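You operate a simulated robot arm through the tools that you are given. There is no shell and no other tool. Be economical: measure what you need, move in short steps, check, and stop when the job is done.

The job below is to be done with a simulated two-armed robot. You get a single attempt, and the scene is never put back.

JOB
On the top of the vice bench, fold the blue cloth in half.

It is judged by the outcome, as a careful person would: the job done as asked, and still so three seconds after it is handed in. It fails if anything else is knocked over, pushed out of place, dropped, spilled or broken. Flat cloth is picked up by pressing the open fingertips on it (5 to 10 N) and closing them slowly along it; thin cloth reads only 2 to 8 mm in the jaws.

ROBOT AND FRAMES
Two 7-joint arms with two-finger parallel grippers on one trunk, on a base that drives. Base frame: it is fixed to the floor where the robot stands at the start and does not move with it; the origin is under the middle of the robot, x ahead of it, y to its left, z up; the surface under the hand at the start is at about z = 860. Units: mm, rad, N and s.
The left shoulder is at the start at [50, 177, 1154], the right one opposite. With the tool pointing down near the work surface each hand reaches from about 220 to 700 mm from the robot's upright axis, wherever it stands, measured 20 degrees to its own side. Places, roughly: top of the vice bench [500, -200, 900]. Payload 3.43 kg a hand.
The TCP of each hand is the grasp point between the finger pads, 34 mm short of the fingertips. In the tool frame z runs along the fingers and y along their closing line. Largest opening 128 mm; finger width 24, thickness 12; the body of the gripper, 48 by 130 mm, starts 96 mm behind the TCP.
Orientation is that of the tool frame in the base frame, as [roll, pitch, yaw] about the fixed x, y, z axes, in that order (R = Rz(yaw) Ry(pitch) Rx(roll)). With the fingers straight down and closing along the base's y, the tool's x points along the base's -x, its y along +y and its z along -z.

CONTROLS
- The arms move only by the tool send_rows. It takes "left_rows", "right_rows" or both (then of equal length, played together; a hand with none holds still); each is text: rows parted by semicolons, each of 7 numbers parted by spaces: the opening, from 0 (shut) to 1 (fully open), then the shift along the tool's x, y, z in mm, then the turn, a rotation vector about the tool's x, y, z in rad. In form: claw tx ty tz ax ay az; .... A call has 1 to 12 rows; each row shifts and turns the commanded pose from where the row before left it, along the tool's axes as they then stand. A row lasts 0.2 s, in which the tool goes at most 50 mm and 0.15 rad; a call with a longer step from one row to the next is refused whole, and so is a gripper value outside its range. Where a pose cannot be reached the arm comes as near as it can. A force on the tool above 40 N (or 10 N above the force at the start of the call, whichever is more), or a blocked arm, ends the call early, and 0.2 s more pass. The fingers move at their own pace (about 108 mm/s each) and stop on an object; they squeeze with about 31 N. The grip force told is the motor's: it shows also when the fingers shut on nothing. Time passes only in rows, and 0.2 s behind the last, so rows that do not move let the fingers close. It gives the time, the measured TCP pose, the force on the tool (base axes), the opening and the grip force at its end, in the units of the frame above (readings bear some noise), with the torque about the TCP (base axes, N m) and any sound that the robot's microphone picked up, and new pictures: "pictures" is both (left out), scene, wrist or none (wrist: the cameras of the hands that moved).
- Cameras (640 x 400 px; columns grow to the right, rows downward): "scene" is now at [137.3, -29.1, 1310.2]; the picture's right is [-0.49, -0.87, 0.00], its down [-0.63, 0.35, -0.69] and it looks along [0.60, -0.34, -0.72] (base axes); focal length 235 px, centre (320, 200). "left" rides on the left gripper at [76, 11, -160] in its tool frame; the picture's right is [-0.15, 0.99, 0.00], its down [-0.88, -0.13, -0.46] and it looks along [-0.45, -0.07, 0.89] (tool axes); focal length 234 px, centre (320, 200). "right" rides on the right gripper at [76, -11, -160] in its tool frame; the picture's right is [0.15, 0.99, 0.00], its down [-0.88, 0.13, -0.46] and it looks along [-0.45, 0.07, 0.89] (tool axes); focal length 234 px, centre (320, 200). There is no depth. A picture from a camera that has moved, and an enlarged one, comes with that camera's place and axes in the base frame and with its lens. The place of the scene camera against the robot may be out by one fixed shift of up to 18 mm in any direction.
- raise_lower(by): slides the trunk up (or, below 0, down) by that many mm; the arms and the scene camera ride with it, the base frame stays. It gives what a move gives, with no picture.
- base_move(legs): drives the robot by 1 to 6 legs, each [ahead, turn to the left] in mm and rad, along the robot's own axes; the way and the turn of a leg run together, so that a leg with both is an arc; at most 1500 mm and 3.142 rad a leg. The arms and the cameras ride along, it lands a little off, and it stops where it bumps. It gives what a move gives, and a new picture of the scene camera.
- aim_head(pan, tilt): turns the head with the scene camera to pan (to the left, within 1.396 rad either way) and tilt (down, from -0.506 to 1.204), counted from straight ahead of the robot. It gives what a move gives, and a new picture of the scene camera.
- enlarge(camera, box): a new picture of the part [left, top, right, bottom] of that camera's present view, enlarged. It takes no simulated time.
- finish_job(): hands the job in; it is judged then, once.

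Go step by step. Nothing tells you exact positions but the pictures and the camera data: compare them with the known pose of the tool, close in by small moves and look again before you grip or let go. The budget is 120 turns and 260 pictures, counting those below and the enlarged ones. Unless the task says otherwise, let go and move clear before handing in, and close with one line.

The tools are called after "Call:" as a command line: name --argument value ..., lists and objects as JSON in quotes. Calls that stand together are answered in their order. send_rows: Moves the arms, as the interface text tells. Its arguments: {"type":"object","properties":{"left_rows":{"type":"string"},"right_rows":{"type":"string"},"pictures":{"type":"string","enum":["both","scene","wrist","none"]}},"required":[]} The other tools are called the same way: raise_lower (by) slides the trunk up or down; base_move (legs) drives the base; aim_head (pan, tilt) turns the head that bears the scene camera; enlarge (camera, box) takes an enlarged picture of a part of a camera's view; finish_job () hands the job in.

At the start:

```text
time: 0.0
left_tool_pos: [439.9, 29.8, 1035.1]
left_ee_rot: [-3.141, 0.0, 3.141]
left_ft_force: [0.3, 0.5, 0.4]
left_moment: [0.05, -0.06, -0.01]
left_grip_width: 128.2
left_finger_force: 0.1
right_tool_pos: [408.9, -302.2, 1080.1]
right_ee_rot: [-3.141, 0.001, 3.141]
right_ft_force: [-0.1, -0.1, -0.7]
right_moment: [0.0, 0.04, -0.03]
right_grip_width: 128.3
right_finger_force: 0.0
trunk travel left (down, up): [-325.0, 76.0]
robot x, y, heading: [-2.0, -1.3, -0.003]
head pan, tilt: [-0.511, 0.805]
```

scene: 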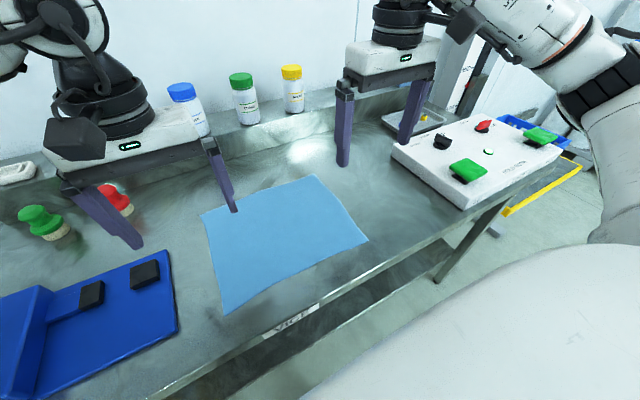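
right: 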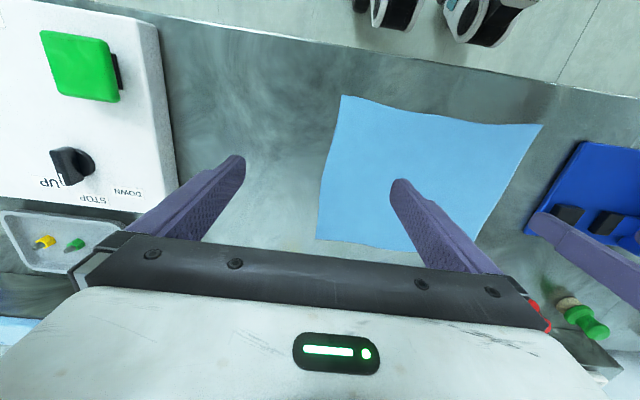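
left: 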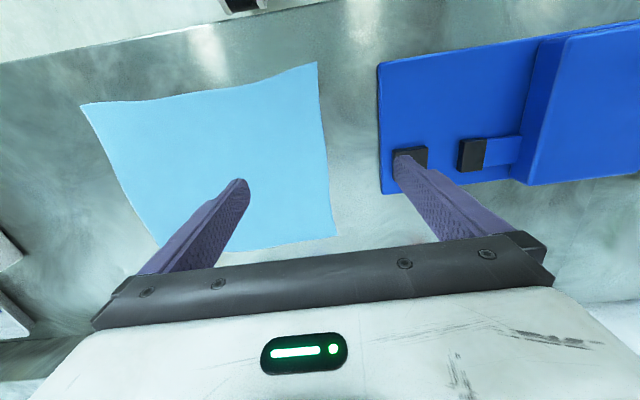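

I see the blue cloth lying flat at about x 345–610, y −278 to 40, z 860, and all three cameras agree on that. I plan to pinch both near corners with closing along y, then carry the near edge over to the far edge. First I'll bring both hands above the near corners.

Call:
send_rows --left_rows "0.25 21 -5 26 0 0 0;0.25 21 -5 26 0 0 0;0.25 21 -5 26 0 0 0;0.25 20 -5 26 0 0 0;0.25 0 0 0 0 0 0" --right_rows "0.25 13 13.5 37.5 0 0 0;0.25 13 13.5 37.5 0 0 0;0.25 13 13.5 37.5 0 0 0;0.25 13 13.5 37.5 0 0 0;0.25 0 0 0 0 0 0"

```text
time: 1.2
left_tool_pos: [355.7, 10.3, 932.9]
left_ee_rot: [-3.141, 0.001, -3.142]
left_ft_force: [-0.5, 0.4, -0.1]
left_moment: [0.02, 0.0, 0.03]
left_grip_width: 32.2
left_finger_force: 0.2
right_tool_pos: [356.0, -247.6, 927.0]
right_ee_rot: [3.139, 0.001, -3.141]
right_ft_force: [-0.6, 0.2, -0.5]
right_moment: [-0.03, 0.03, 0.0]
right_grip_width: 32.1
right_finger_force: 0.1
trunk travel left (down, up): [-325.0, 76.0]
robot x, y, heading: [-0.0, 0.8, -0.0]
head pan, tilt: [-0.511, 0.805]
camera scene: at [137.2, -29.1, 1310.2], right [-0.49, -0.87, 0.0], down [-0.63, 0.35, -0.69], along [0.6, -0.34, -0.72], focal length 235 px, centre (320, 200)
camera right: at [279.9, -258.0, 1087.2], right [-0.15, 0.99, 0.0], down [0.88, 0.13, 0.46], along [0.45, 0.07, -0.89], focal length 234 px, centre (320, 200)
camera left: at [279.1, 21.3, 1092.9], right [0.15, 0.99, 0.0], down [0.88, -0.13, 0.46], along [0.45, -0.07, -0.89], focal length 234 px, centre (320, 200)
```

scene: 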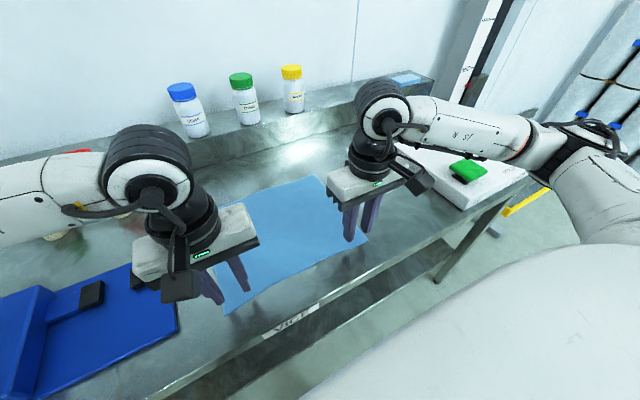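
right: 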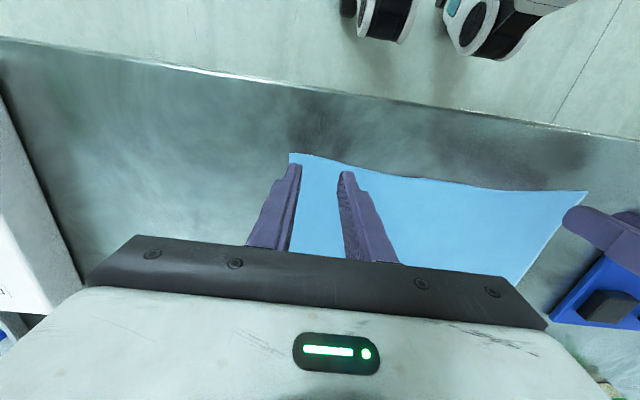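
left: 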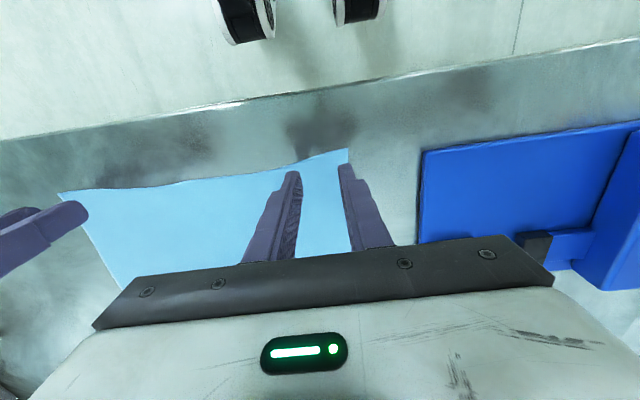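

Both hands are where I want them over the near corners. Now I'll lower them almost to contact, with a 5 mm shift inward.

Call:
send_rows --left_rows "0.25 -2.5 0 16 0 0 0;0.25 -2.5 0 16 0 0 0;0.25 0 0 3 0 0 0;0.25 0 0 0 0 0 0" --right_rows "0.25 -2.5 0 13 0 0 0;0.25 -2.5 0 13 0 0 0;0.25 0 0 3 0 0 0;0.25 0 0 0 0 0 0" --pictures "wrist"

```text
time: 2.2
left_tool_pos: [360.9, 9.2, 897.7]
left_ee_rot: [-3.141, 0.0, -3.141]
left_ft_force: [0.2, -0.1, 0.6]
left_moment: [0.01, 0.04, 0.0]
left_grip_width: 32.1
left_finger_force: 0.0
right_tool_pos: [361.3, -247.9, 899.3]
right_ee_rot: [3.142, 0.001, 3.142]
right_ft_force: [-0.3, 0.6, 0.0]
right_moment: [0.04, -0.01, 0.04]
right_grip_width: 32.0
right_finger_force: 0.1
trunk travel left (down, up): [-325.0, 76.0]
robot x, y, heading: [-4.8, 2.4, 0.003]
head pan, tilt: [-0.511, 0.805]
camera right: at [286.1, -258.6, 1058.7], right [-0.15, 0.99, 0.0], down [0.88, 0.13, 0.46], along [0.45, 0.07, -0.89], focal length 234 px, centre (320, 200)
camera left: at [285.6, 21.0, 1057.2], right [0.15, 0.99, 0.0], down [0.88, -0.13, 0.46], along [0.45, -0.07, -0.89], focal length 234 px, centre (320, 200)
```

right: 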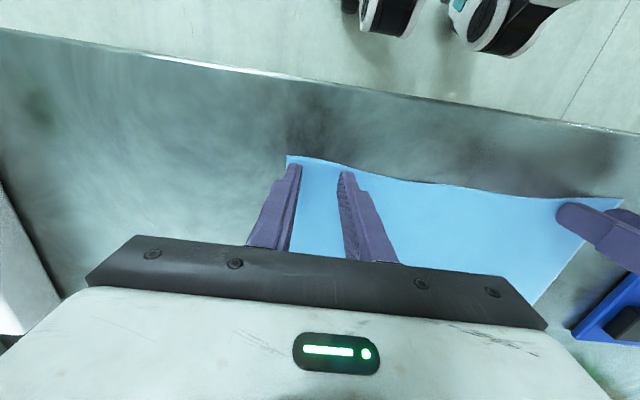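
left: 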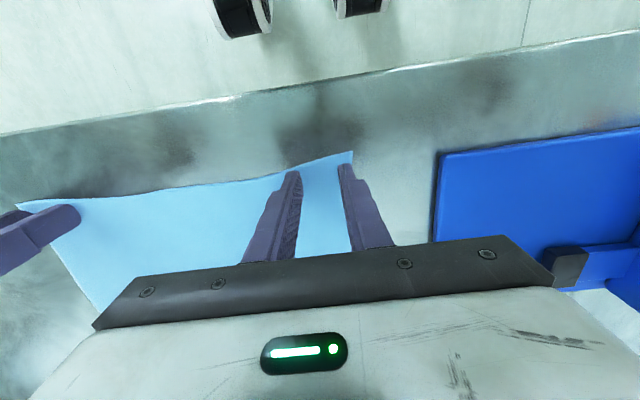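

The fingertips are just above the cloth, so next I'll press down in small steps.

Call:
send_rows --left_rows "0.25 0 0 2 0 0 0;0.25 0 0 2 0 0 0;0.25 0 0 1 0 0 0;0.25 0 0 0 0 0 0" --right_rows "0.25 0 0 2 0 0 0;0.25 0 0 2 0 0 0;0.25 0 0 1 0 0 0;0.25 0 0 0 0 0 0" --pictures "none"

```text
time: 3.2
left_tool_pos: [361.7, 9.5, 894.7]
left_ee_rot: [-3.139, 0.007, -3.14]
left_ft_force: [-3.0, 9.4, 38.0]
left_moment: [0.44, 0.15, 0.01]
left_grip_width: 32.1
left_finger_force: 0.2
right_tool_pos: [360.3, -247.0, 896.0]
right_ee_rot: [-3.14, 0.003, 3.141]
right_ft_force: [0.8, 0.2, -0.2]
right_moment: [-0.01, 0.05, -0.02]
right_grip_width: 32.2
right_finger_force: 0.0
trunk travel left (down, up): [-325.0, 76.0]
robot x, y, heading: [1.8, -1.4, 0.0]
head pan, tilt: [-0.511, 0.805]
```

The left hand is pressing too hard and the right isn't touching yet. I'll ease the left up and lower the right.

Call:
send_rows --left_rows "0.25 0 0 -1.5 0 0 0;0.25 0 0 0 0 0 0" --right_rows "0.25 0 0 1 0 0 0;0.25 0 0 0 0 0 0" --pictures "none"

Call:
send_rows --left_rows "0.25 0 0 0 0 0 0;0.25 0 0 0 0 0 0" --right_rows "0.25 0 0 0.7 0 0 0;0.25 0 0 0 0 0 0" --pictures "none"

```text
time: 3.8
left_tool_pos: [361.2, 9.5, 896.3]
left_ee_rot: [-3.14, 0.006, 3.141]
left_ft_force: [1.3, 9.0, 30.9]
left_moment: [0.38, 0.01, -0.01]
left_grip_width: 32.0
left_finger_force: 0.1
right_tool_pos: [360.4, -248.5, 895.0]
right_ee_rot: [-3.139, 0.005, -3.142]
right_ft_force: [-0.2, -0.5, 7.8]
right_moment: [0.02, 0.03, -0.02]
right_grip_width: 32.1
right_finger_force: 0.0
trunk travel left (down, up): [-325.0, 76.0]
robot x, y, heading: [1.9, -0.7, -0.0]
head pan, tilt: [-0.511, 0.805]
```

```text
time: 4.4
left_tool_pos: [361.3, 8.7, 895.2]
left_ee_rot: [-3.138, 0.005, -3.141]
left_ft_force: [3.2, 6.7, 30.8]
left_moment: [0.41, -0.04, -0.03]
left_grip_width: 32.4
left_finger_force: 0.1
right_tool_pos: [360.0, -247.6, 895.3]
right_ee_rot: [3.141, 0.005, 3.14]
right_ft_force: [-0.1, -2.3, 12.1]
right_moment: [-0.02, -0.03, 0.03]
right_grip_width: 31.7
right_finger_force: 0.1
trunk travel left (down, up): [-325.0, 76.0]
robot x, y, heading: [2.5, 1.1, -0.006]
head pan, tilt: [-0.511, 0.805]
```

The contact stiffness looks like about 6 N per mm, so I'll trim both hands to about 8 N.

Call:
send_rows --left_rows "0.25 0 0 -3.5 0 0 0;0.25 0 0 0 0 0 0" --right_rows "0.25 0 0 -0.5 0 0 0;0.25 0 0 0 0 0 0" --pictures "none"

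```text
time: 5.0
left_tool_pos: [358.9, 8.8, 896.0]
left_ee_rot: [3.141, -0.002, 3.14]
left_ft_force: [0.6, 0.0, 1.3]
left_moment: [0.0, -0.01, -0.02]
left_grip_width: 32.0
left_finger_force: 0.1
right_tool_pos: [360.7, -248.8, 894.8]
right_ee_rot: [-3.141, 0.004, 3.141]
right_ft_force: [-2.8, -3.7, 24.8]
right_moment: [-0.04, 0.16, 0.04]
right_grip_width: 31.9
right_finger_force: 0.2
trunk travel left (down, up): [-325.0, 76.0]
robot x, y, heading: [-1.3, -0.6, 0.005]
head pan, tilt: [-0.511, 0.805]
```

Call:
send_rows --left_rows "0.25 0 0 1.2 0 0 0;0.25 0 0 0 0 0 0;0.25 0 0 0 0 0 0" --right_rows "0.25 0 0 -2 0 0 0;0.25 0 0 0 0 0 0;0.25 0 0 0 0 0 0" --pictures "none"

```text
time: 5.8
left_tool_pos: [362.0, 8.8, 896.8]
left_ee_rot: [-3.141, 0.001, -3.141]
left_ft_force: [-0.3, -0.3, 2.2]
left_moment: [-0.03, 0.01, 0.0]
left_grip_width: 31.9
left_finger_force: 0.0
right_tool_pos: [360.1, -248.2, 895.7]
right_ee_rot: [3.141, 0.001, -3.141]
right_ft_force: [0.9, -2.6, 9.6]
right_moment: [-0.04, -0.03, -0.03]
right_grip_width: 31.6
right_finger_force: 0.1
trunk travel left (down, up): [-325.0, 76.0]
robot x, y, heading: [0.3, -2.0, 0.0]
head pan, tilt: [-0.511, 0.805]
```

Right is at about 10 N, so I'll add a little on the left and then close both slowly.

Call:
send_rows --left_rows "0.25 0 0 1 0 0 0;0.25 0 0 0 0 0 0;0.25 0 0 0 0 0 0" --right_rows "0.25 0 0 0 0 0 0;0.25 0 0 0 0 0 0;0.25 0 0 0 0 0 0" --pictures "none"

```text
time: 6.6
left_tool_pos: [361.6, 9.0, 895.5]
left_ee_rot: [3.141, 0.002, -3.141]
left_ft_force: [-1.7, 1.3, 11.2]
left_moment: [-0.02, 0.12, -0.03]
left_grip_width: 32.0
left_finger_force: 0.1
right_tool_pos: [359.1, -248.5, 896.3]
right_ee_rot: [3.14, 0.001, -3.14]
right_ft_force: [0.1, -0.1, 1.2]
right_moment: [-0.03, -0.02, -0.01]
right_grip_width: 32.0
right_finger_force: 0.1
trunk travel left (down, up): [-325.0, 76.0]
robot x, y, heading: [0.5, 3.4, -0.001]
head pan, tilt: [-0.511, 0.805]
```

Call:
send_rows --left_rows "0.25 0 0 0 0 0 0;0.25 0 0 0 0 0 0;0.2 0 0 0 0 0 0;0.16 0 0 0 0 0 0;0.12 0 0 0 0 0 0;0.08 0 0 0 0 0 0;0.04 0 0 0 0 0 0;0 0 0 0 0 0 0;0 0 0 0 0 0 0;0 0 0 0 0 0 0" --right_rows "0.25 0 0 1.2 0 0 0;0.25 0 0 0 0 0 0;0.2 0 0 0 0 0 0;0.16 0 0 0 0 0 0;0.12 0 0 0 0 0 0;0.08 0 0 0 0 0 0;0.04 0 0 0 0 0 0;0 0 0 0 0 0 0;0 0 0 0 0 0 0;0 0 0 0 0 0 0"

```text
time: 8.8
left_tool_pos: [361.3, 9.2, 896.3]
left_ee_rot: [-3.139, 0.001, 3.141]
left_ft_force: [0.2, 1.6, 13.4]
left_moment: [0.04, 0.0, 0.04]
left_grip_width: 0.0
left_finger_force: 31.0
right_tool_pos: [359.5, -246.2, 896.2]
right_ee_rot: [-3.141, 0.004, -3.141]
right_ft_force: [0.4, 1.2, 14.3]
right_moment: [0.06, -0.02, -0.02]
right_grip_width: 0.0
right_finger_force: 31.3
trunk travel left (down, up): [-325.0, 76.0]
robot x, y, heading: [0.4, -0.3, -0.0]
head pan, tilt: [-0.511, 0.805]
camera scene: at [135.7, -28.4, 1310.6], right [-0.49, -0.87, 0.0], down [-0.63, 0.35, -0.69], along [0.61, -0.34, -0.72], focal length 235 px, centre (320, 200)
camera right: at [284.7, -257.5, 1055.1], right [-0.15, 0.99, 0.0], down [0.88, 0.13, 0.46], along [0.45, 0.07, -0.89], focal length 234 px, centre (320, 200)
camera left: at [284.9, 21.3, 1055.3], right [0.15, 0.99, 0.0], down [0.88, -0.13, 0.46], along [0.45, -0.07, -0.89], focal length 234 px, centre (320, 200)
```

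scene: 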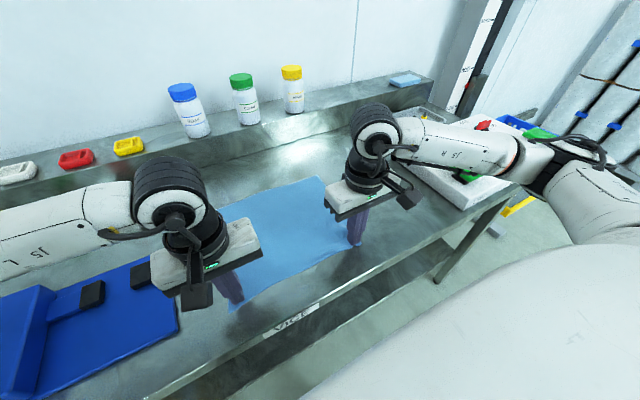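
right: 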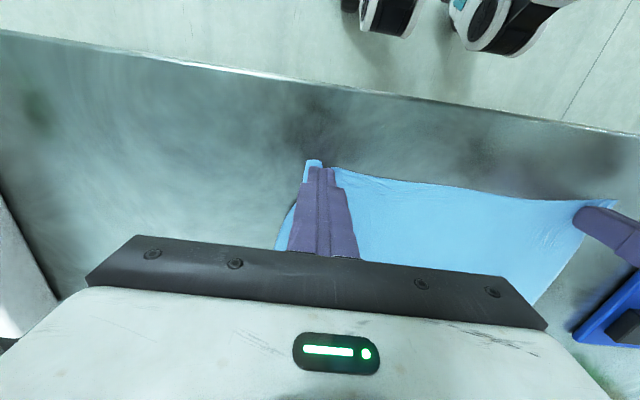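
left: 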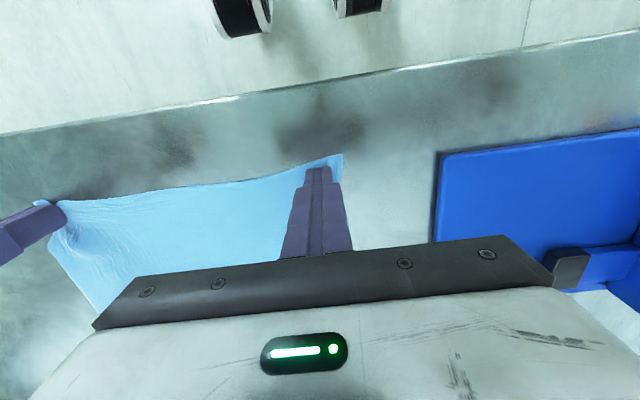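

Both jaws read 0 mm, although the cloth did draw in at each hand. I'll lift slightly and see whether it comes up.

Call:
send_rows --left_rows "0 0 0 -10 0 0 0;0 0 0 -15 0 0 0;0 0 0 0 0 0 0" --right_rows "0 0 0 -10 0 0 0;0 0 0 -15 0 0 0;0 0 0 0 0 0 0" --pictures "wrist"

```text
time: 9.6
left_tool_pos: [361.1, 9.5, 919.0]
left_ee_rot: [-3.141, 0.002, 3.139]
left_ft_force: [0.1, -0.4, -0.2]
left_moment: [-0.02, -0.02, -0.01]
left_grip_width: 0.0
left_finger_force: 31.1
right_tool_pos: [361.3, -248.9, 918.9]
right_ee_rot: [-3.141, 0.0, -3.141]
right_ft_force: [-0.4, 0.3, 0.1]
right_moment: [0.03, 0.0, 0.04]
right_grip_width: 0.0
right_finger_force: 30.5
trunk travel left (down, up): [-325.0, 76.0]
robot x, y, heading: [-0.8, 0.1, 0.001]
head pan, tilt: [-0.511, 0.805]
camera right: at [286.2, -258.6, 1078.4], right [-0.15, 0.99, 0.0], down [0.88, 0.13, 0.46], along [0.45, 0.07, -0.89], focal length 234 px, centre (320, 200)
camera left: at [286.0, 21.1, 1079.7], right [0.15, 0.99, 0.0], down [0.88, -0.13, 0.46], along [0.45, -0.07, -0.89], focal length 234 px, centre (320, 200)
```

right: 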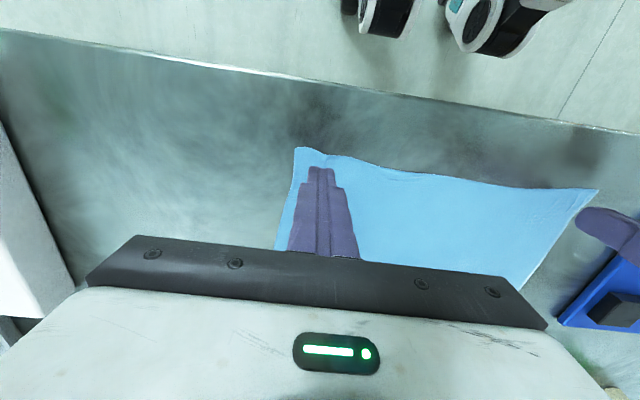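
left: 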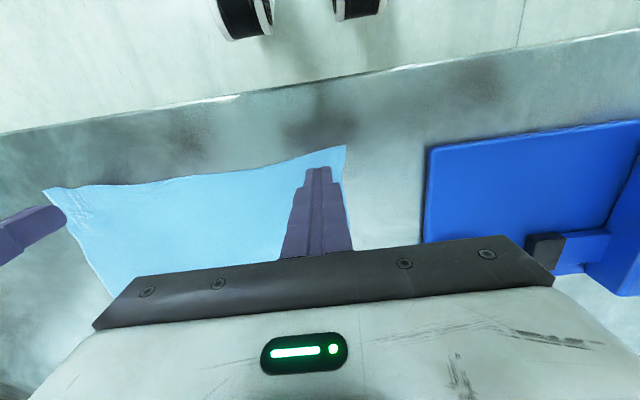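

Neither hand caught; the cloth slipped out and relaxed. I'll retry one hand at a time with a wider gather and closer force control, left first.

Call:
send_rows --left_rows "0.45 -4 -5 0 0 0 0;0.45 0 -5 0 0 0 0;0.45 0 0 10 0 0 0;0.45 0 0 9 0 0 0;0.45 0 0 3 0 0 0;0.45 0 0 0 0 0 0;0.45 0 0 0 0 0 0" --pictures "none"

```text
time: 11.2
left_tool_pos: [366.2, -0.4, 897.6]
left_ee_rot: [3.141, -0.001, 3.141]
left_ft_force: [-0.1, 0.3, 0.5]
left_moment: [-0.01, -0.02, 0.0]
left_grip_width: 57.6
left_finger_force: 0.1
right_tool_pos: [362.0, -248.6, 917.9]
right_ee_rot: [3.14, 0.0, -3.142]
right_ft_force: [0.7, 0.1, -0.2]
right_moment: [-0.02, -0.03, 0.01]
right_grip_width: 0.0
right_finger_force: 30.6
trunk travel left (down, up): [-325.0, 76.0]
robot x, y, heading: [-2.6, 3.2, 0.002]
head pan, tilt: [-0.511, 0.805]
```

Call:
send_rows --left_rows "0.45 0 0 1.5 0 0 0;0.45 0 0 1 0 0 0;0.45 0 0 0 0 0 0;0.45 0 0 0 0 0 0" --pictures "none"

```text
time: 12.2
left_tool_pos: [365.2, -1.6, 896.0]
left_ee_rot: [-3.14, 0.002, -3.14]
left_ft_force: [0.9, 0.6, 9.2]
left_moment: [0.05, -0.01, 0.0]
left_grip_width: 57.2
left_finger_force: 0.1
right_tool_pos: [363.0, -248.1, 918.9]
right_ee_rot: [-3.141, -0.001, -3.14]
right_ft_force: [0.3, 0.0, -0.4]
right_moment: [0.02, 0.02, 0.02]
right_grip_width: 0.0
right_finger_force: 31.0
trunk travel left (down, up): [-325.0, 76.0]
robot x, y, heading: [1.1, -4.4, -0.005]
head pan, tilt: [-0.511, 0.805]
```

The left hand presses with 9 N. I'll close it about 6 mm per row and watch the force.

Call:
send_rows --left_rows "0.41 0 0 0 0 0 0;0.37 0 0 0 0 0 0;0.33 0 0 0 0 0 0;0.29 0 0 0 0 0 0;0.25 0 0 0 0 0 0;0.21 0 0 0 0 0 0" --pictures "wrist"

```text
time: 13.6
left_tool_pos: [365.7, -0.6, 897.1]
left_ee_rot: [3.141, 0.002, 3.141]
left_ft_force: [-0.6, 0.0, 13.2]
left_moment: [-0.03, 0.02, 0.03]
left_grip_width: 26.1
left_finger_force: 0.0
right_tool_pos: [360.0, -249.1, 918.8]
right_ee_rot: [-3.141, 0.001, 3.141]
right_ft_force: [-1.3, -0.3, -0.8]
right_moment: [0.0, 0.02, 0.0]
right_grip_width: 0.0
right_finger_force: 31.3
trunk travel left (down, up): [-325.0, 76.0]
robot x, y, heading: [2.9, -3.2, 0.003]
head pan, tilt: [-0.511, 0.805]
camera left: at [288.9, 11.0, 1055.4], right [0.15, 0.99, 0.0], down [0.88, -0.13, 0.46], along [0.45, -0.07, -0.89], focal length 234 px, centre (320, 200)
```

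left: 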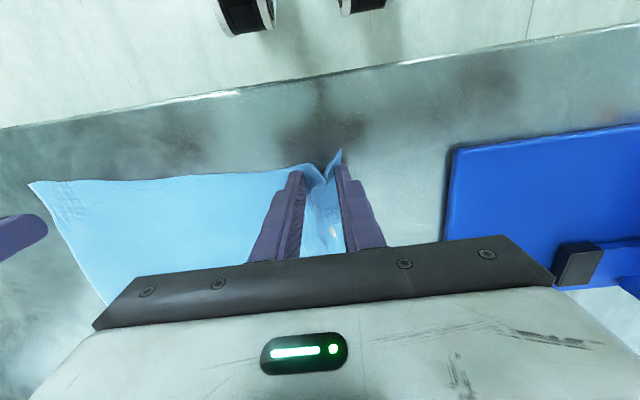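

A pleat is rising between the fingers, so I'll keep closing and ease the pressure slightly.

Call:
send_rows --left_rows "0.18 0 0 -0.5 0 0 0;0.15 0 0 0 0 0 0;0.12 0 0 0 0 0 0;0.09 0 0 0 0 0 0;0.06 0 0 0 0 0 0;0.03 0 0 0 0 0 0;0 0 0 0 0 0 0;0 0 0 0 0 0 0" --pictures "wrist"

```text
time: 15.4
left_tool_pos: [364.3, 0.3, 896.7]
left_ee_rot: [-3.14, 0.0, -3.14]
left_ft_force: [-0.2, -0.6, 5.9]
left_moment: [-0.04, 0.02, -0.02]
left_grip_width: 3.2
left_finger_force: 31.0
right_tool_pos: [361.4, -247.6, 919.5]
right_ee_rot: [3.141, -0.001, 3.141]
right_ft_force: [0.4, 0.1, 0.3]
right_moment: [0.0, 0.01, 0.01]
right_grip_width: 0.2
right_finger_force: 30.6
trunk travel left (down, up): [-325.0, 76.0]
robot x, y, heading: [1.7, 1.6, 0.0]
head pan, tilt: [-0.511, 0.805]
camera left: at [288.7, 11.0, 1055.6], right [0.15, 0.99, 0.0], down [0.88, -0.13, 0.46], along [0.45, -0.07, -0.89], focal length 234 px, centre (320, 200)
```

left: 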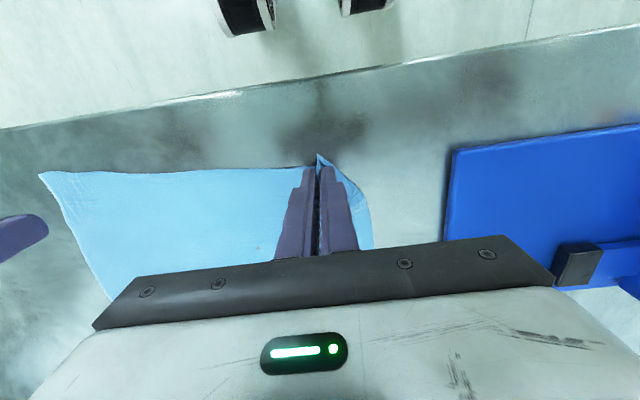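

The left hand reads 3.2 mm, so it has the cloth. Before placing the right hand I'll look at the right corner.

Call:
send_rows --right_rows "0.45 -2 0 -20 0 0 0;0.45 0 0 0 0 0 0" --pictures "both"

```text
time: 16.0
left_tool_pos: [365.2, -1.2, 895.2]
left_ee_rot: [3.141, 0.002, 3.141]
left_ft_force: [-0.9, -0.4, 5.5]
left_moment: [0.01, -0.01, 0.03]
left_grip_width: 3.5
left_finger_force: 30.7
right_tool_pos: [364.1, -247.9, 939.5]
right_ee_rot: [-3.14, -0.001, -3.141]
right_ft_force: [0.5, -0.4, 0.4]
right_moment: [0.01, 0.0, 0.0]
right_grip_width: 57.4
right_finger_force: 0.0
trunk travel left (down, up): [-325.0, 76.0]
robot x, y, heading: [5.0, 0.7, 0.0]
head pan, tilt: [-0.511, 0.805]
camera scene: at [136.9, -29.1, 1310.3], right [-0.49, -0.87, 0.0], down [-0.63, 0.35, -0.69], along [0.61, -0.34, -0.72], focal length 235 px, centre (320, 200)
camera right: at [288.1, -258.5, 1099.0], right [-0.15, 0.99, 0.0], down [0.88, 0.13, 0.46], along [0.45, 0.07, -0.89], focal length 234 px, centre (320, 200)
```

scene: 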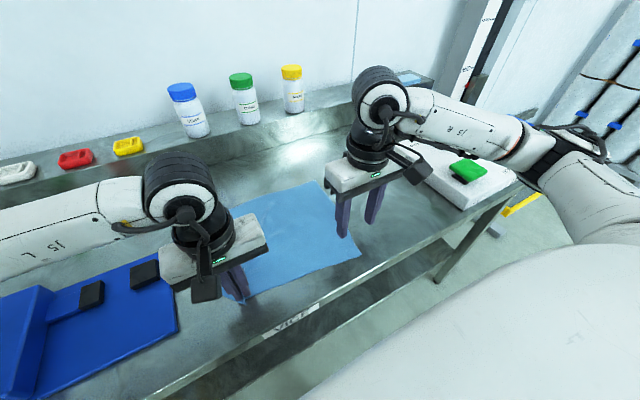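
right: 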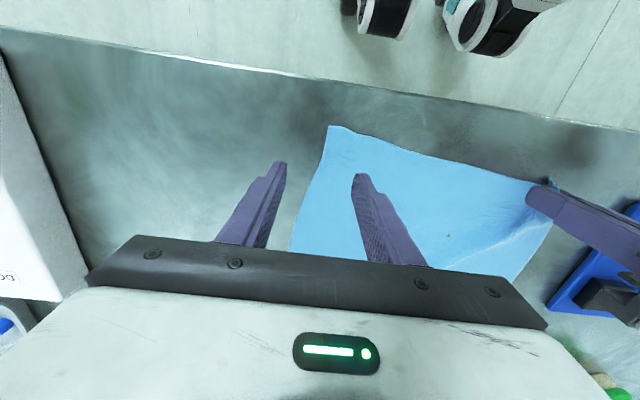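

The left gather slid the cloth, and the near-right corner is now at about (325, −242). I'll move the right hand to about (347, −203) and lower it.

Call:
send_rows --right_rows "0.42 8.5 23 0 0 0 0;0.42 8.5 22 0 0 0 0;0.42 0 0 20 0 0 0;0.42 0 0 18 0 0 0;0.42 0 0 3 0 0 0;0.42 0 0 0 0 0 0" --pictures "wrist"

```text
time: 17.4
left_tool_pos: [364.8, -0.2, 894.9]
left_ee_rot: [-3.141, 0.0, 3.141]
left_ft_force: [-0.2, 0.5, 5.0]
left_moment: [0.0, 0.0, 0.03]
left_grip_width: 3.1
left_finger_force: 31.0
right_tool_pos: [344.9, -203.4, 900.1]
right_ee_rot: [-3.141, 0.002, -3.141]
right_ft_force: [0.2, 0.2, 0.9]
right_moment: [0.01, 0.03, 0.0]
right_grip_width: 53.6
right_finger_force: 0.0
trunk travel left (down, up): [-325.0, 76.0]
robot x, y, heading: [-5.6, -1.2, -0.004]
head pan, tilt: [-0.511, 0.805]
camera right: at [270.5, -213.4, 1059.4], right [-0.15, 0.99, 0.0], down [0.88, 0.13, 0.46], along [0.45, 0.07, -0.89], focal length 234 px, centre (320, 200)
```

right: 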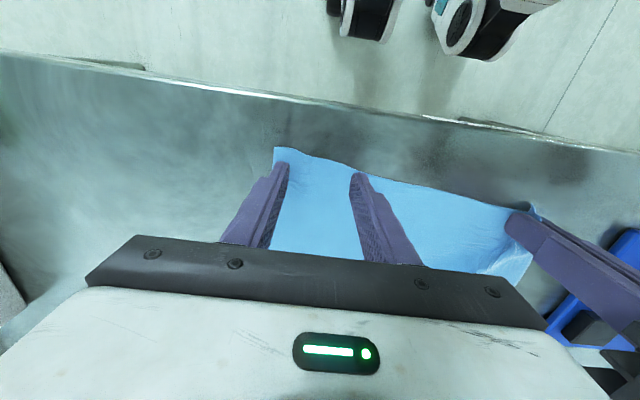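

Call:
send_rows --right_rows "0.42 0 0 2 0 0 0;0.42 0 0 1.5 0 0 0;0.42 0 0 0 0 0 0;0.42 0 0 0 0 0 0" --pictures "none"

```text
time: 18.4
left_tool_pos: [364.8, 0.1, 895.5]
left_ee_rot: [3.141, 0.003, -3.141]
left_ft_force: [0.6, 0.0, 3.6]
left_moment: [0.0, 0.02, -0.03]
left_grip_width: 3.0
left_finger_force: 30.6
right_tool_pos: [345.5, -203.1, 896.0]
right_ee_rot: [3.14, 0.0, -3.142]
right_ft_force: [0.2, 0.2, 2.2]
right_moment: [0.01, -0.01, 0.02]
right_grip_width: 53.6
right_finger_force: 0.1
trunk travel left (down, up): [-325.0, 76.0]
robot x, y, heading: [-4.0, 0.9, 0.006]
head pan, tilt: [-0.511, 0.805]
```

Call:
send_rows --right_rows "0.42 0 0 1 0 0 0;0.42 0 0 0 0 0 0;0.42 0 0 0 0 0 0" --pictures "none"

```text
time: 19.2
left_tool_pos: [364.7, 0.1, 895.2]
left_ee_rot: [3.14, 0.001, 3.141]
left_ft_force: [-0.4, 0.2, 1.5]
left_moment: [0.02, 0.0, 0.02]
left_grip_width: 3.2
left_finger_force: 31.5
right_tool_pos: [346.9, -203.5, 896.5]
right_ee_rot: [3.142, 0.003, -3.141]
right_ft_force: [-1.7, -0.3, 13.1]
right_moment: [-0.14, 0.07, -0.01]
right_grip_width: 53.7
right_finger_force: 0.1
trunk travel left (down, up): [-325.0, 76.0]
robot x, y, heading: [-0.5, 2.4, 0.002]
head pan, tilt: [-0.511, 0.805]
```

The right hand presses with 13 N, so I'll ease it 0.5 mm and close slowly.

Call:
send_rows --right_rows "0.38 0 0 -0.5 0 0 0;0.34 0 0 0 0 0 0;0.3 0 0 0 0 0 0;0.26 0 0 0 0 0 0;0.22 0 0 0 0 0 0;0.18 0 0 0 0 0 0" --pictures "wrist"

```text
time: 20.6
left_tool_pos: [363.5, -1.0, 896.4]
left_ee_rot: [-3.138, 0.003, -3.14]
left_ft_force: [-0.8, -2.1, 1.0]
left_moment: [-0.02, 0.0, -0.01]
left_grip_width: 2.8
left_finger_force: 31.1
right_tool_pos: [344.7, -203.6, 895.8]
right_ee_rot: [3.141, 0.002, -3.141]
right_ft_force: [0.0, 3.5, 13.2]
right_moment: [0.04, -0.06, -0.04]
right_grip_width: 22.3
right_finger_force: 0.2
trunk travel left (down, up): [-325.0, 76.0]
robot x, y, heading: [1.0, -1.5, 0.001]
head pan, tilt: [-0.511, 0.805]
camera right: at [269.9, -213.0, 1055.2], right [-0.15, 0.99, 0.0], down [0.88, 0.13, 0.46], along [0.45, 0.07, -0.89], focal length 234 px, centre (320, 200)
```

right: 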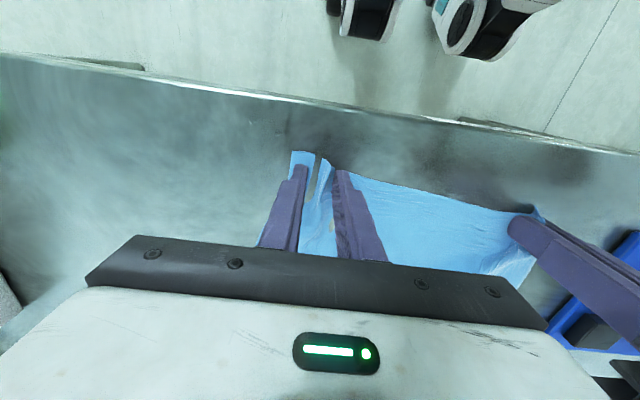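

A pleat is forming here too, so I'll finish closing.

Call:
send_rows --right_rows "0.16 0 0 -0.5 0 0 0;0.13 0 0 0 0 0 0;0.1 0 0 0 0 0 0;0.07 0 0 0 0 0 0;0.04 0 0 0 0 0 0;0.01 0 0 0 0 0 0;0 0 0 0 0 0 0;0 0 0 0 0 0 0" --pictures "wrist"

```text
time: 22.4
left_tool_pos: [364.3, -1.3, 896.7]
left_ee_rot: [-3.14, 0.003, 3.141]
left_ft_force: [0.0, -3.4, 0.2]
left_moment: [-0.14, -0.02, 0.02]
left_grip_width: 2.9
left_finger_force: 31.3
right_tool_pos: [346.6, -203.1, 897.4]
right_ee_rot: [3.141, 0.004, 3.139]
right_ft_force: [4.0, -2.2, 26.1]
right_moment: [0.17, -0.14, -0.01]
right_grip_width: 6.3
right_finger_force: 30.8
trunk travel left (down, up): [-325.0, 76.0]
robot x, y, heading: [-0.7, 1.5, 0.003]
head pan, tilt: [-0.511, 0.805]
camera right: at [270.2, -213.7, 1056.4], right [-0.14, 0.99, 0.0], down [0.88, 0.13, 0.46], along [0.45, 0.07, -0.89], focal length 234 px, centre (320, 200)
```

right: 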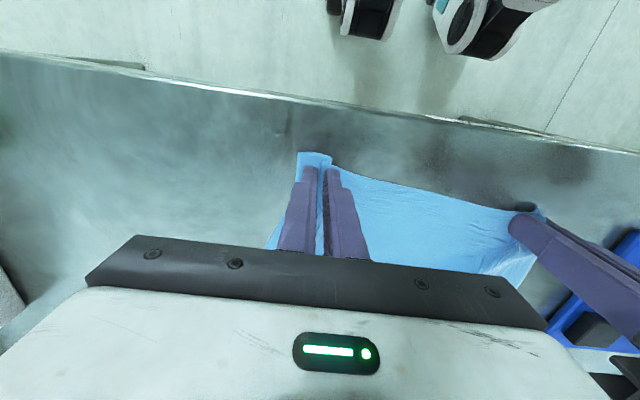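

Both hands hold cloth, 2.9 and 6.3 mm. I'll lift 40 mm and look.

Call:
send_rows --left_rows "0 0 0 -20 0 0 0;0 0 0 -20 0 0 0;0 0 0 0 0 0 0" --right_rows "0 0 0 -20 0 0 0;0 0 0 -20 0 0 0;0 0 0 0 0 0 0" --pictures "both"

```text
time: 23.2
left_tool_pos: [364.8, -0.3, 934.8]
left_ee_rot: [-3.141, -0.002, 3.14]
left_ft_force: [-0.5, -3.9, 1.3]
left_moment: [-0.18, -0.01, 0.01]
left_grip_width: 3.5
left_finger_force: 31.1
right_tool_pos: [345.8, -203.5, 934.8]
right_ee_rot: [-3.141, -0.003, -3.141]
right_ft_force: [0.2, 2.9, 0.6]
right_moment: [0.16, -0.03, 0.0]
right_grip_width: 2.7
right_finger_force: 30.9
trunk travel left (down, up): [-325.0, 76.0]
robot x, y, heading: [-1.0, -0.6, -0.005]
head pan, tilt: [-0.511, 0.805]
camera scene: at [137.2, -29.1, 1310.1], right [-0.49, -0.87, 0.0], down [-0.63, 0.35, -0.69], along [0.6, -0.34, -0.72], focal length 235 px, centre (320, 200)
camera right: at [270.8, -213.4, 1095.2], right [-0.15, 0.99, 0.0], down [0.88, 0.13, 0.45], along [0.45, 0.07, -0.89], focal length 234 px, centre (320, 200)
camera left: at [289.1, 12.2, 1095.2], right [0.15, 0.99, 0.0], down [0.88, -0.13, 0.46], along [0.45, -0.07, -0.89], focal length 234 px, centre (320, 200)
```

scene: 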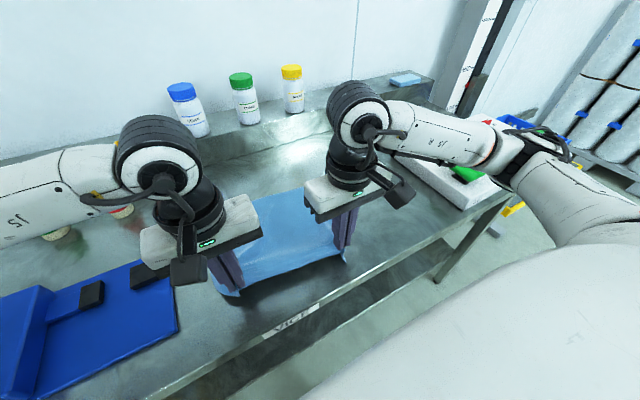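
right: 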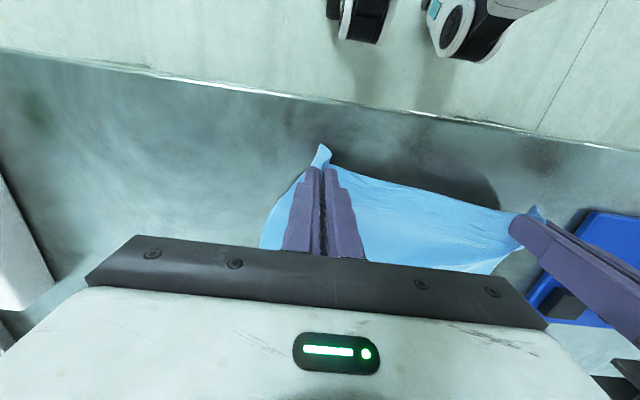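
left: 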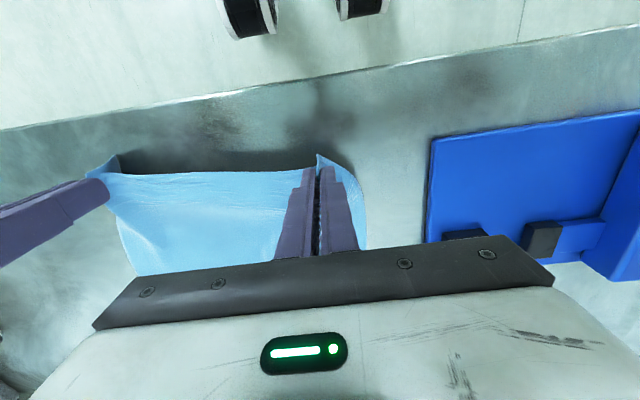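

Both corners are held with slight tension between the hands. I'll carry them up and forward partway and then check the far edge.

Call:
send_rows --left_rows "0 -10 0 -20 0 0 0;0 -15 0 -20 0 0 0;0 -20 0 -20 0 0 0;0 -25 0 -15 0 0 0;0 0 0 0 0 0 0" --right_rows "0 -12 2 -20 0 0 0;0 -18 2 -20 0 0 0;0 -23 0 -20 0 0 0;0 -27 0 -15 0 0 0;0 0 0 0 0 0 0" --pictures "both"

```text
time: 24.4
left_tool_pos: [436.9, 2.1, 1010.7]
left_ee_rot: [-3.141, 0.0, 3.141]
left_ft_force: [0.1, -3.4, 0.6]
left_moment: [-0.11, -0.03, 0.03]
left_grip_width: 3.0
left_finger_force: 30.8
right_tool_pos: [425.4, -199.8, 1011.9]
right_ee_rot: [-3.141, 0.001, 3.141]
right_ft_force: [0.6, 3.5, -0.2]
right_moment: [0.12, 0.02, 0.01]
right_grip_width: 2.1
right_finger_force: 30.7
trunk travel left (down, up): [-325.0, 76.0]
robot x, y, heading: [0.4, -3.1, -0.003]
head pan, tilt: [-0.511, 0.805]
camera scene: at [137.1, -29.1, 1310.3], right [-0.49, -0.87, 0.0], down [-0.63, 0.35, -0.69], along [0.6, -0.34, -0.72], focal length 235 px, centre (320, 200)
camera right: at [349.8, -210.5, 1170.6], right [-0.15, 0.99, 0.0], down [0.88, 0.13, 0.46], along [0.45, 0.07, -0.89], focal length 234 px, centre (320, 200)
camera left: at [360.3, 11.9, 1170.5], right [0.15, 0.99, 0.0], down [0.88, -0.13, 0.46], along [0.45, -0.07, -0.89], focal length 234 px, centre (320, 200)
```

scene: 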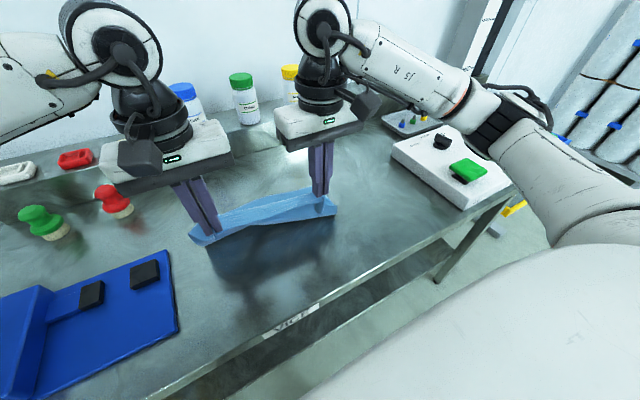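
right: 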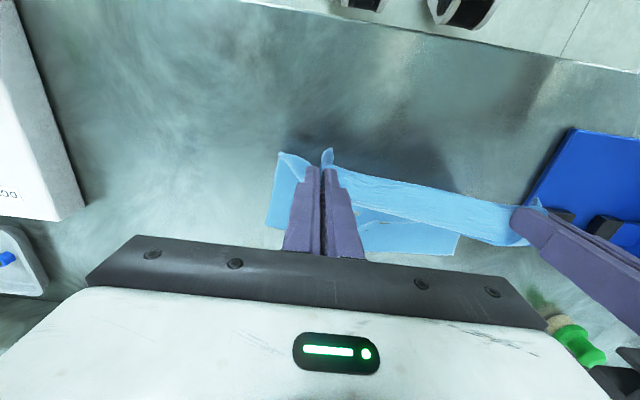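
left: 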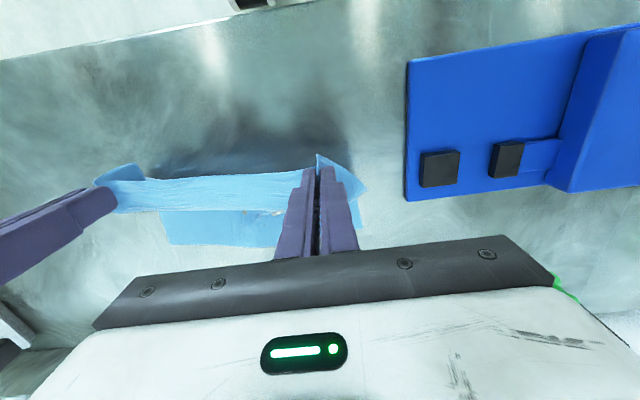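

Call:
enlarge --camera "right" --box '[240, 130, 560, 270]'

Call:
enlarge --camera "left" --box '[80, 130, 400, 270]'

Call:
enlarge --camera "scene" --box '[160, 130, 380, 270]'

```text
2.00 times, centred on (400, 200) of right
camera zoom: at [349.8, -210.5, 1170.6], right [-0.15, 0.99, 0.0], down [0.88, 0.13, 0.46], along [0.45, 0.07, -0.89], focal length 468 px, centre (160, 200)
```

zoom: 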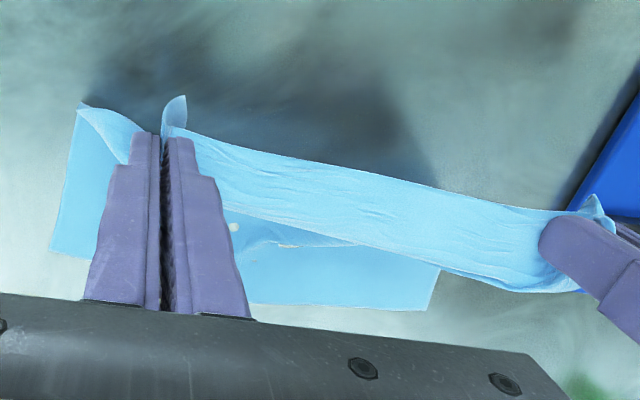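

```text
2.00 times, centred on (240, 200) of left
camera zoom: at [360.3, 11.9, 1170.5], right [0.15, 0.99, 0.0], down [0.88, -0.13, 0.46], along [0.45, -0.07, -0.89], focal length 468 px, centre (480, 200)
```

zoom: 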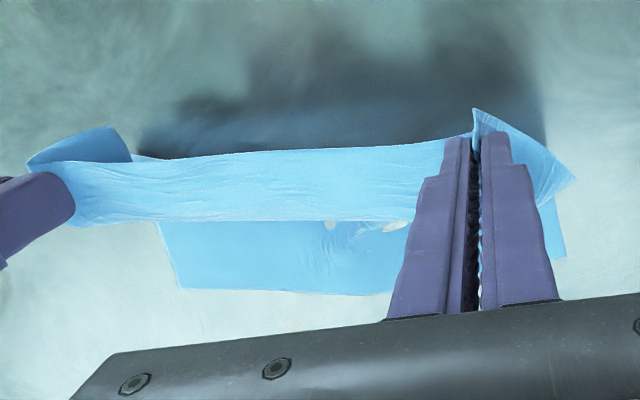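

```text
2.86 times, centred on (270, 200) of scene
camera zoom: at [137.1, -29.1, 1310.3], right [-0.49, -0.87, 0.0], down [-0.63, 0.35, -0.69], along [0.6, -0.34, -0.72], focal length 672 px, centre (463, 200)
```

zoom: 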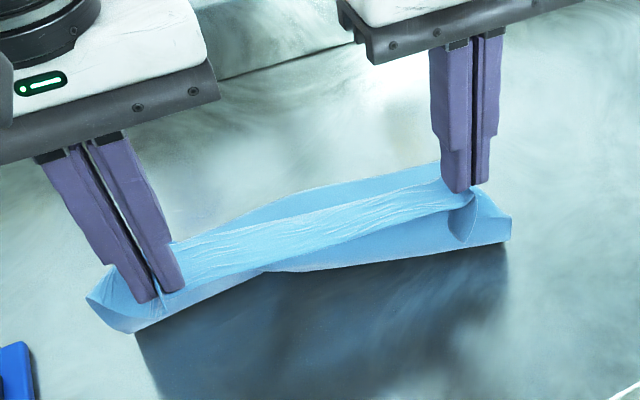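

The cloth's far edge now runs from about (563, −268) to (577, 51), so the fold line should sit near x 438. I'll carry on along the arc with a small sideways centring.

Call:
send_rows --left_rows "0 -20 -2 1 0 0 0;0 -20 -2 4 0 0 0;0 -20 -2 8 0 0 0;0 -20 -2 12 0 0 0;0 -12 -1 12 0 0 0;0 0 0 0 0 0 0" --right_rows "0 -20 -2 1 0 0 0;0 -20 -2 4 0 0 0;0 -20 -2 8 0 0 0;0 -20 -2 12 0 0 0;0 -12 -1 12 0 0 0;0 0 0 0 0 0 0" --pictures "both"

```text
time: 25.8
left_tool_pos: [526.7, -9.5, 974.3]
left_ee_rot: [3.141, 0.001, 3.14]
left_ft_force: [0.2, -3.1, -0.4]
left_moment: [-0.07, 0.01, 0.03]
left_grip_width: 3.3
left_finger_force: 31.1
right_tool_pos: [518.0, -208.5, 974.7]
right_ee_rot: [-3.14, 0.001, -3.141]
right_ft_force: [0.3, 2.7, 0.2]
right_moment: [0.13, -0.02, 0.01]
right_grip_width: 2.0
right_finger_force: 31.1
trunk travel left (down, up): [-325.0, 76.0]
robot x, y, heading: [-1.0, 0.7, 0.001]
head pan, tilt: [-0.511, 0.805]
camera scene: at [137.1, -29.1, 1310.3], right [-0.49, -0.87, 0.0], down [-0.63, 0.35, -0.69], along [0.6, -0.34, -0.72], focal length 235 px, centre (320, 200)
camera right: at [442.4, -219.0, 1133.9], right [-0.15, 0.99, 0.0], down [0.88, 0.13, 0.46], along [0.45, 0.07, -0.89], focal length 234 px, centre (320, 200)
camera left: at [449.9, 1.7, 1134.0], right [0.15, 0.99, 0.0], down [0.88, -0.13, 0.46], along [0.45, -0.07, -0.89], focal length 234 px, centre (320, 200)
```

scene: 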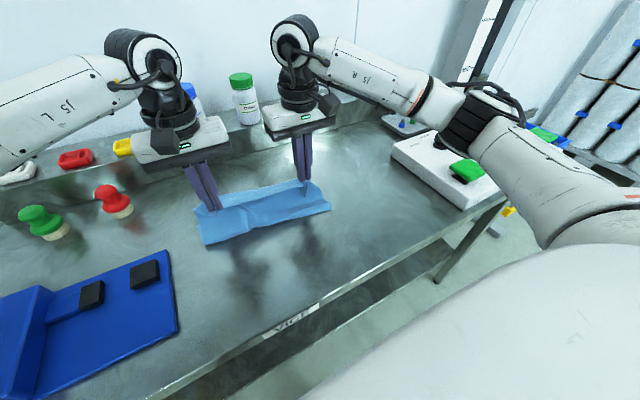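
right: 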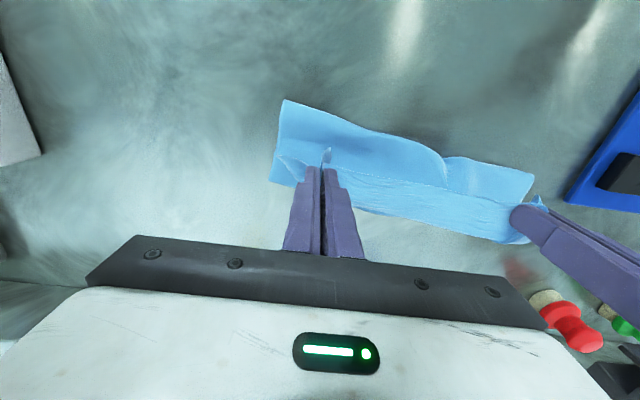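
left: 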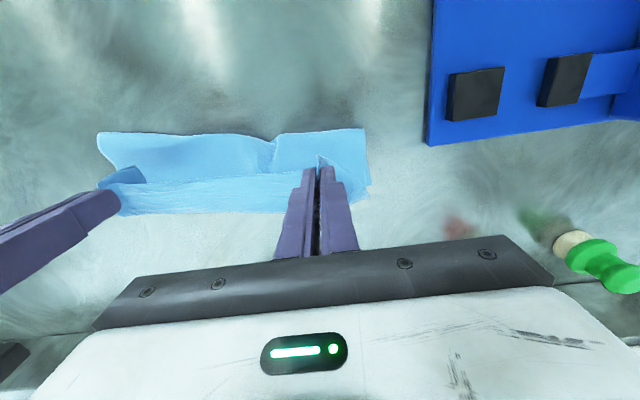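

The fold is forming well. Next I'll tilt the tools, tips toward the robot so the held edge turns over, while going down and forward.

Call:
send_rows --left_rows "0 -10 0 12 0 0.12 0;0 -11.4 0 10.7 0 0.12 0;0 -12.6 0 9.3 0 0.12 0;0 -13.6 0 7.7 0 0.12 0;0 -14.4 0 6 0 0.12 0;0 0 0 0 0 0 0" --right_rows "0 -10 0 12 0 0.12 0;0 -11.4 0 10.7 0 0.12 0;0 -12.6 0 9.3 0 0.12 0;0 -13.6 0 7.7 0 0.12 0;0 -14.4 0 6 0 0.12 0;0 0 0 0 0 0 0" --pictures "both"

```text
time: 27.2
left_tool_pos: [464.9, -8.8, 927.4]
left_ee_rot: [3.141, -0.602, -3.141]
left_ft_force: [-0.2, -0.6, 0.3]
left_moment: [0.04, 0.02, 0.01]
left_grip_width: 3.2
left_finger_force: 31.0
left hand out of reach, approached as far as the arm can: row 3, 4, 5
right_tool_pos: [521.9, -190.5, 917.8]
right_ee_rot: [3.138, -0.598, -3.141]
right_ft_force: [-0.2, -0.1, 0.6]
right_moment: [0.04, 0.03, 0.02]
right_grip_width: 1.9
right_finger_force: 30.9
right hand out of reach, approached as far as the arm can: row 4, 5
trunk travel left (down, up): [-325.0, 76.0]
robot x, y, heading: [-2.5, -2.3, 0.004]
head pan, tilt: [-0.511, 0.805]
camera scene: at [137.1, -29.2, 1310.3], right [-0.49, -0.87, 0.0], down [-0.63, 0.35, -0.69], along [0.6, -0.34, -0.72], focal length 235 px, centre (320, 200)
camera right: at [549.2, -201.1, 1092.8], right [-0.12, 0.99, 0.08], down [0.98, 0.13, -0.12], along [-0.13, 0.07, -0.99], focal length 234 px, centre (320, 200)
camera left: at [493.1, 2.6, 1101.4], right [0.12, 0.99, -0.08], down [0.98, -0.13, -0.12], along [-0.13, -0.07, -0.99], focal length 234 px, centre (320, 200)
```

scene: 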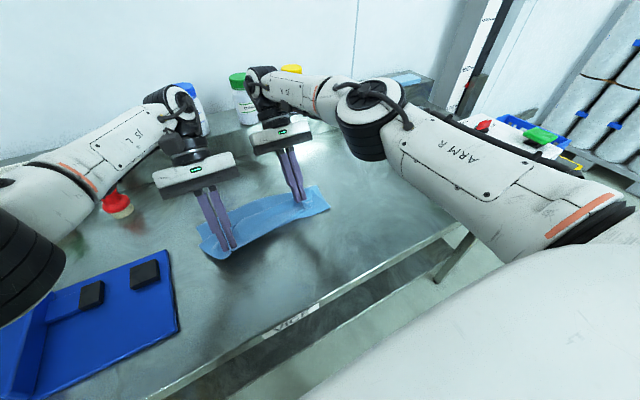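
right: 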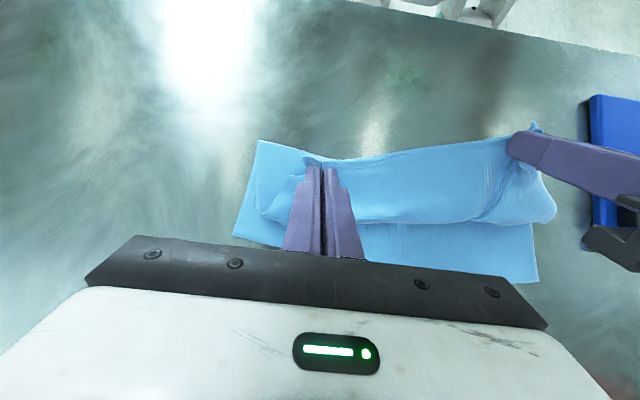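
left: 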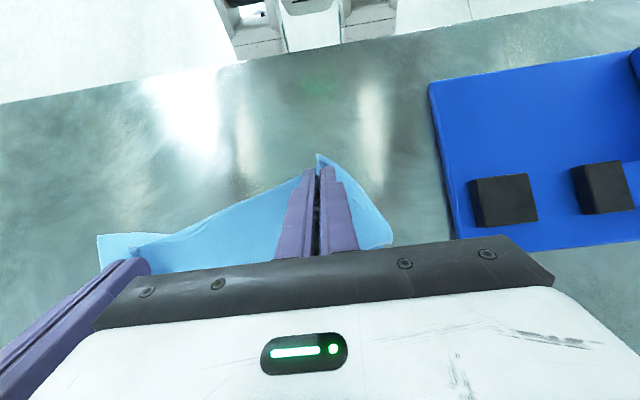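

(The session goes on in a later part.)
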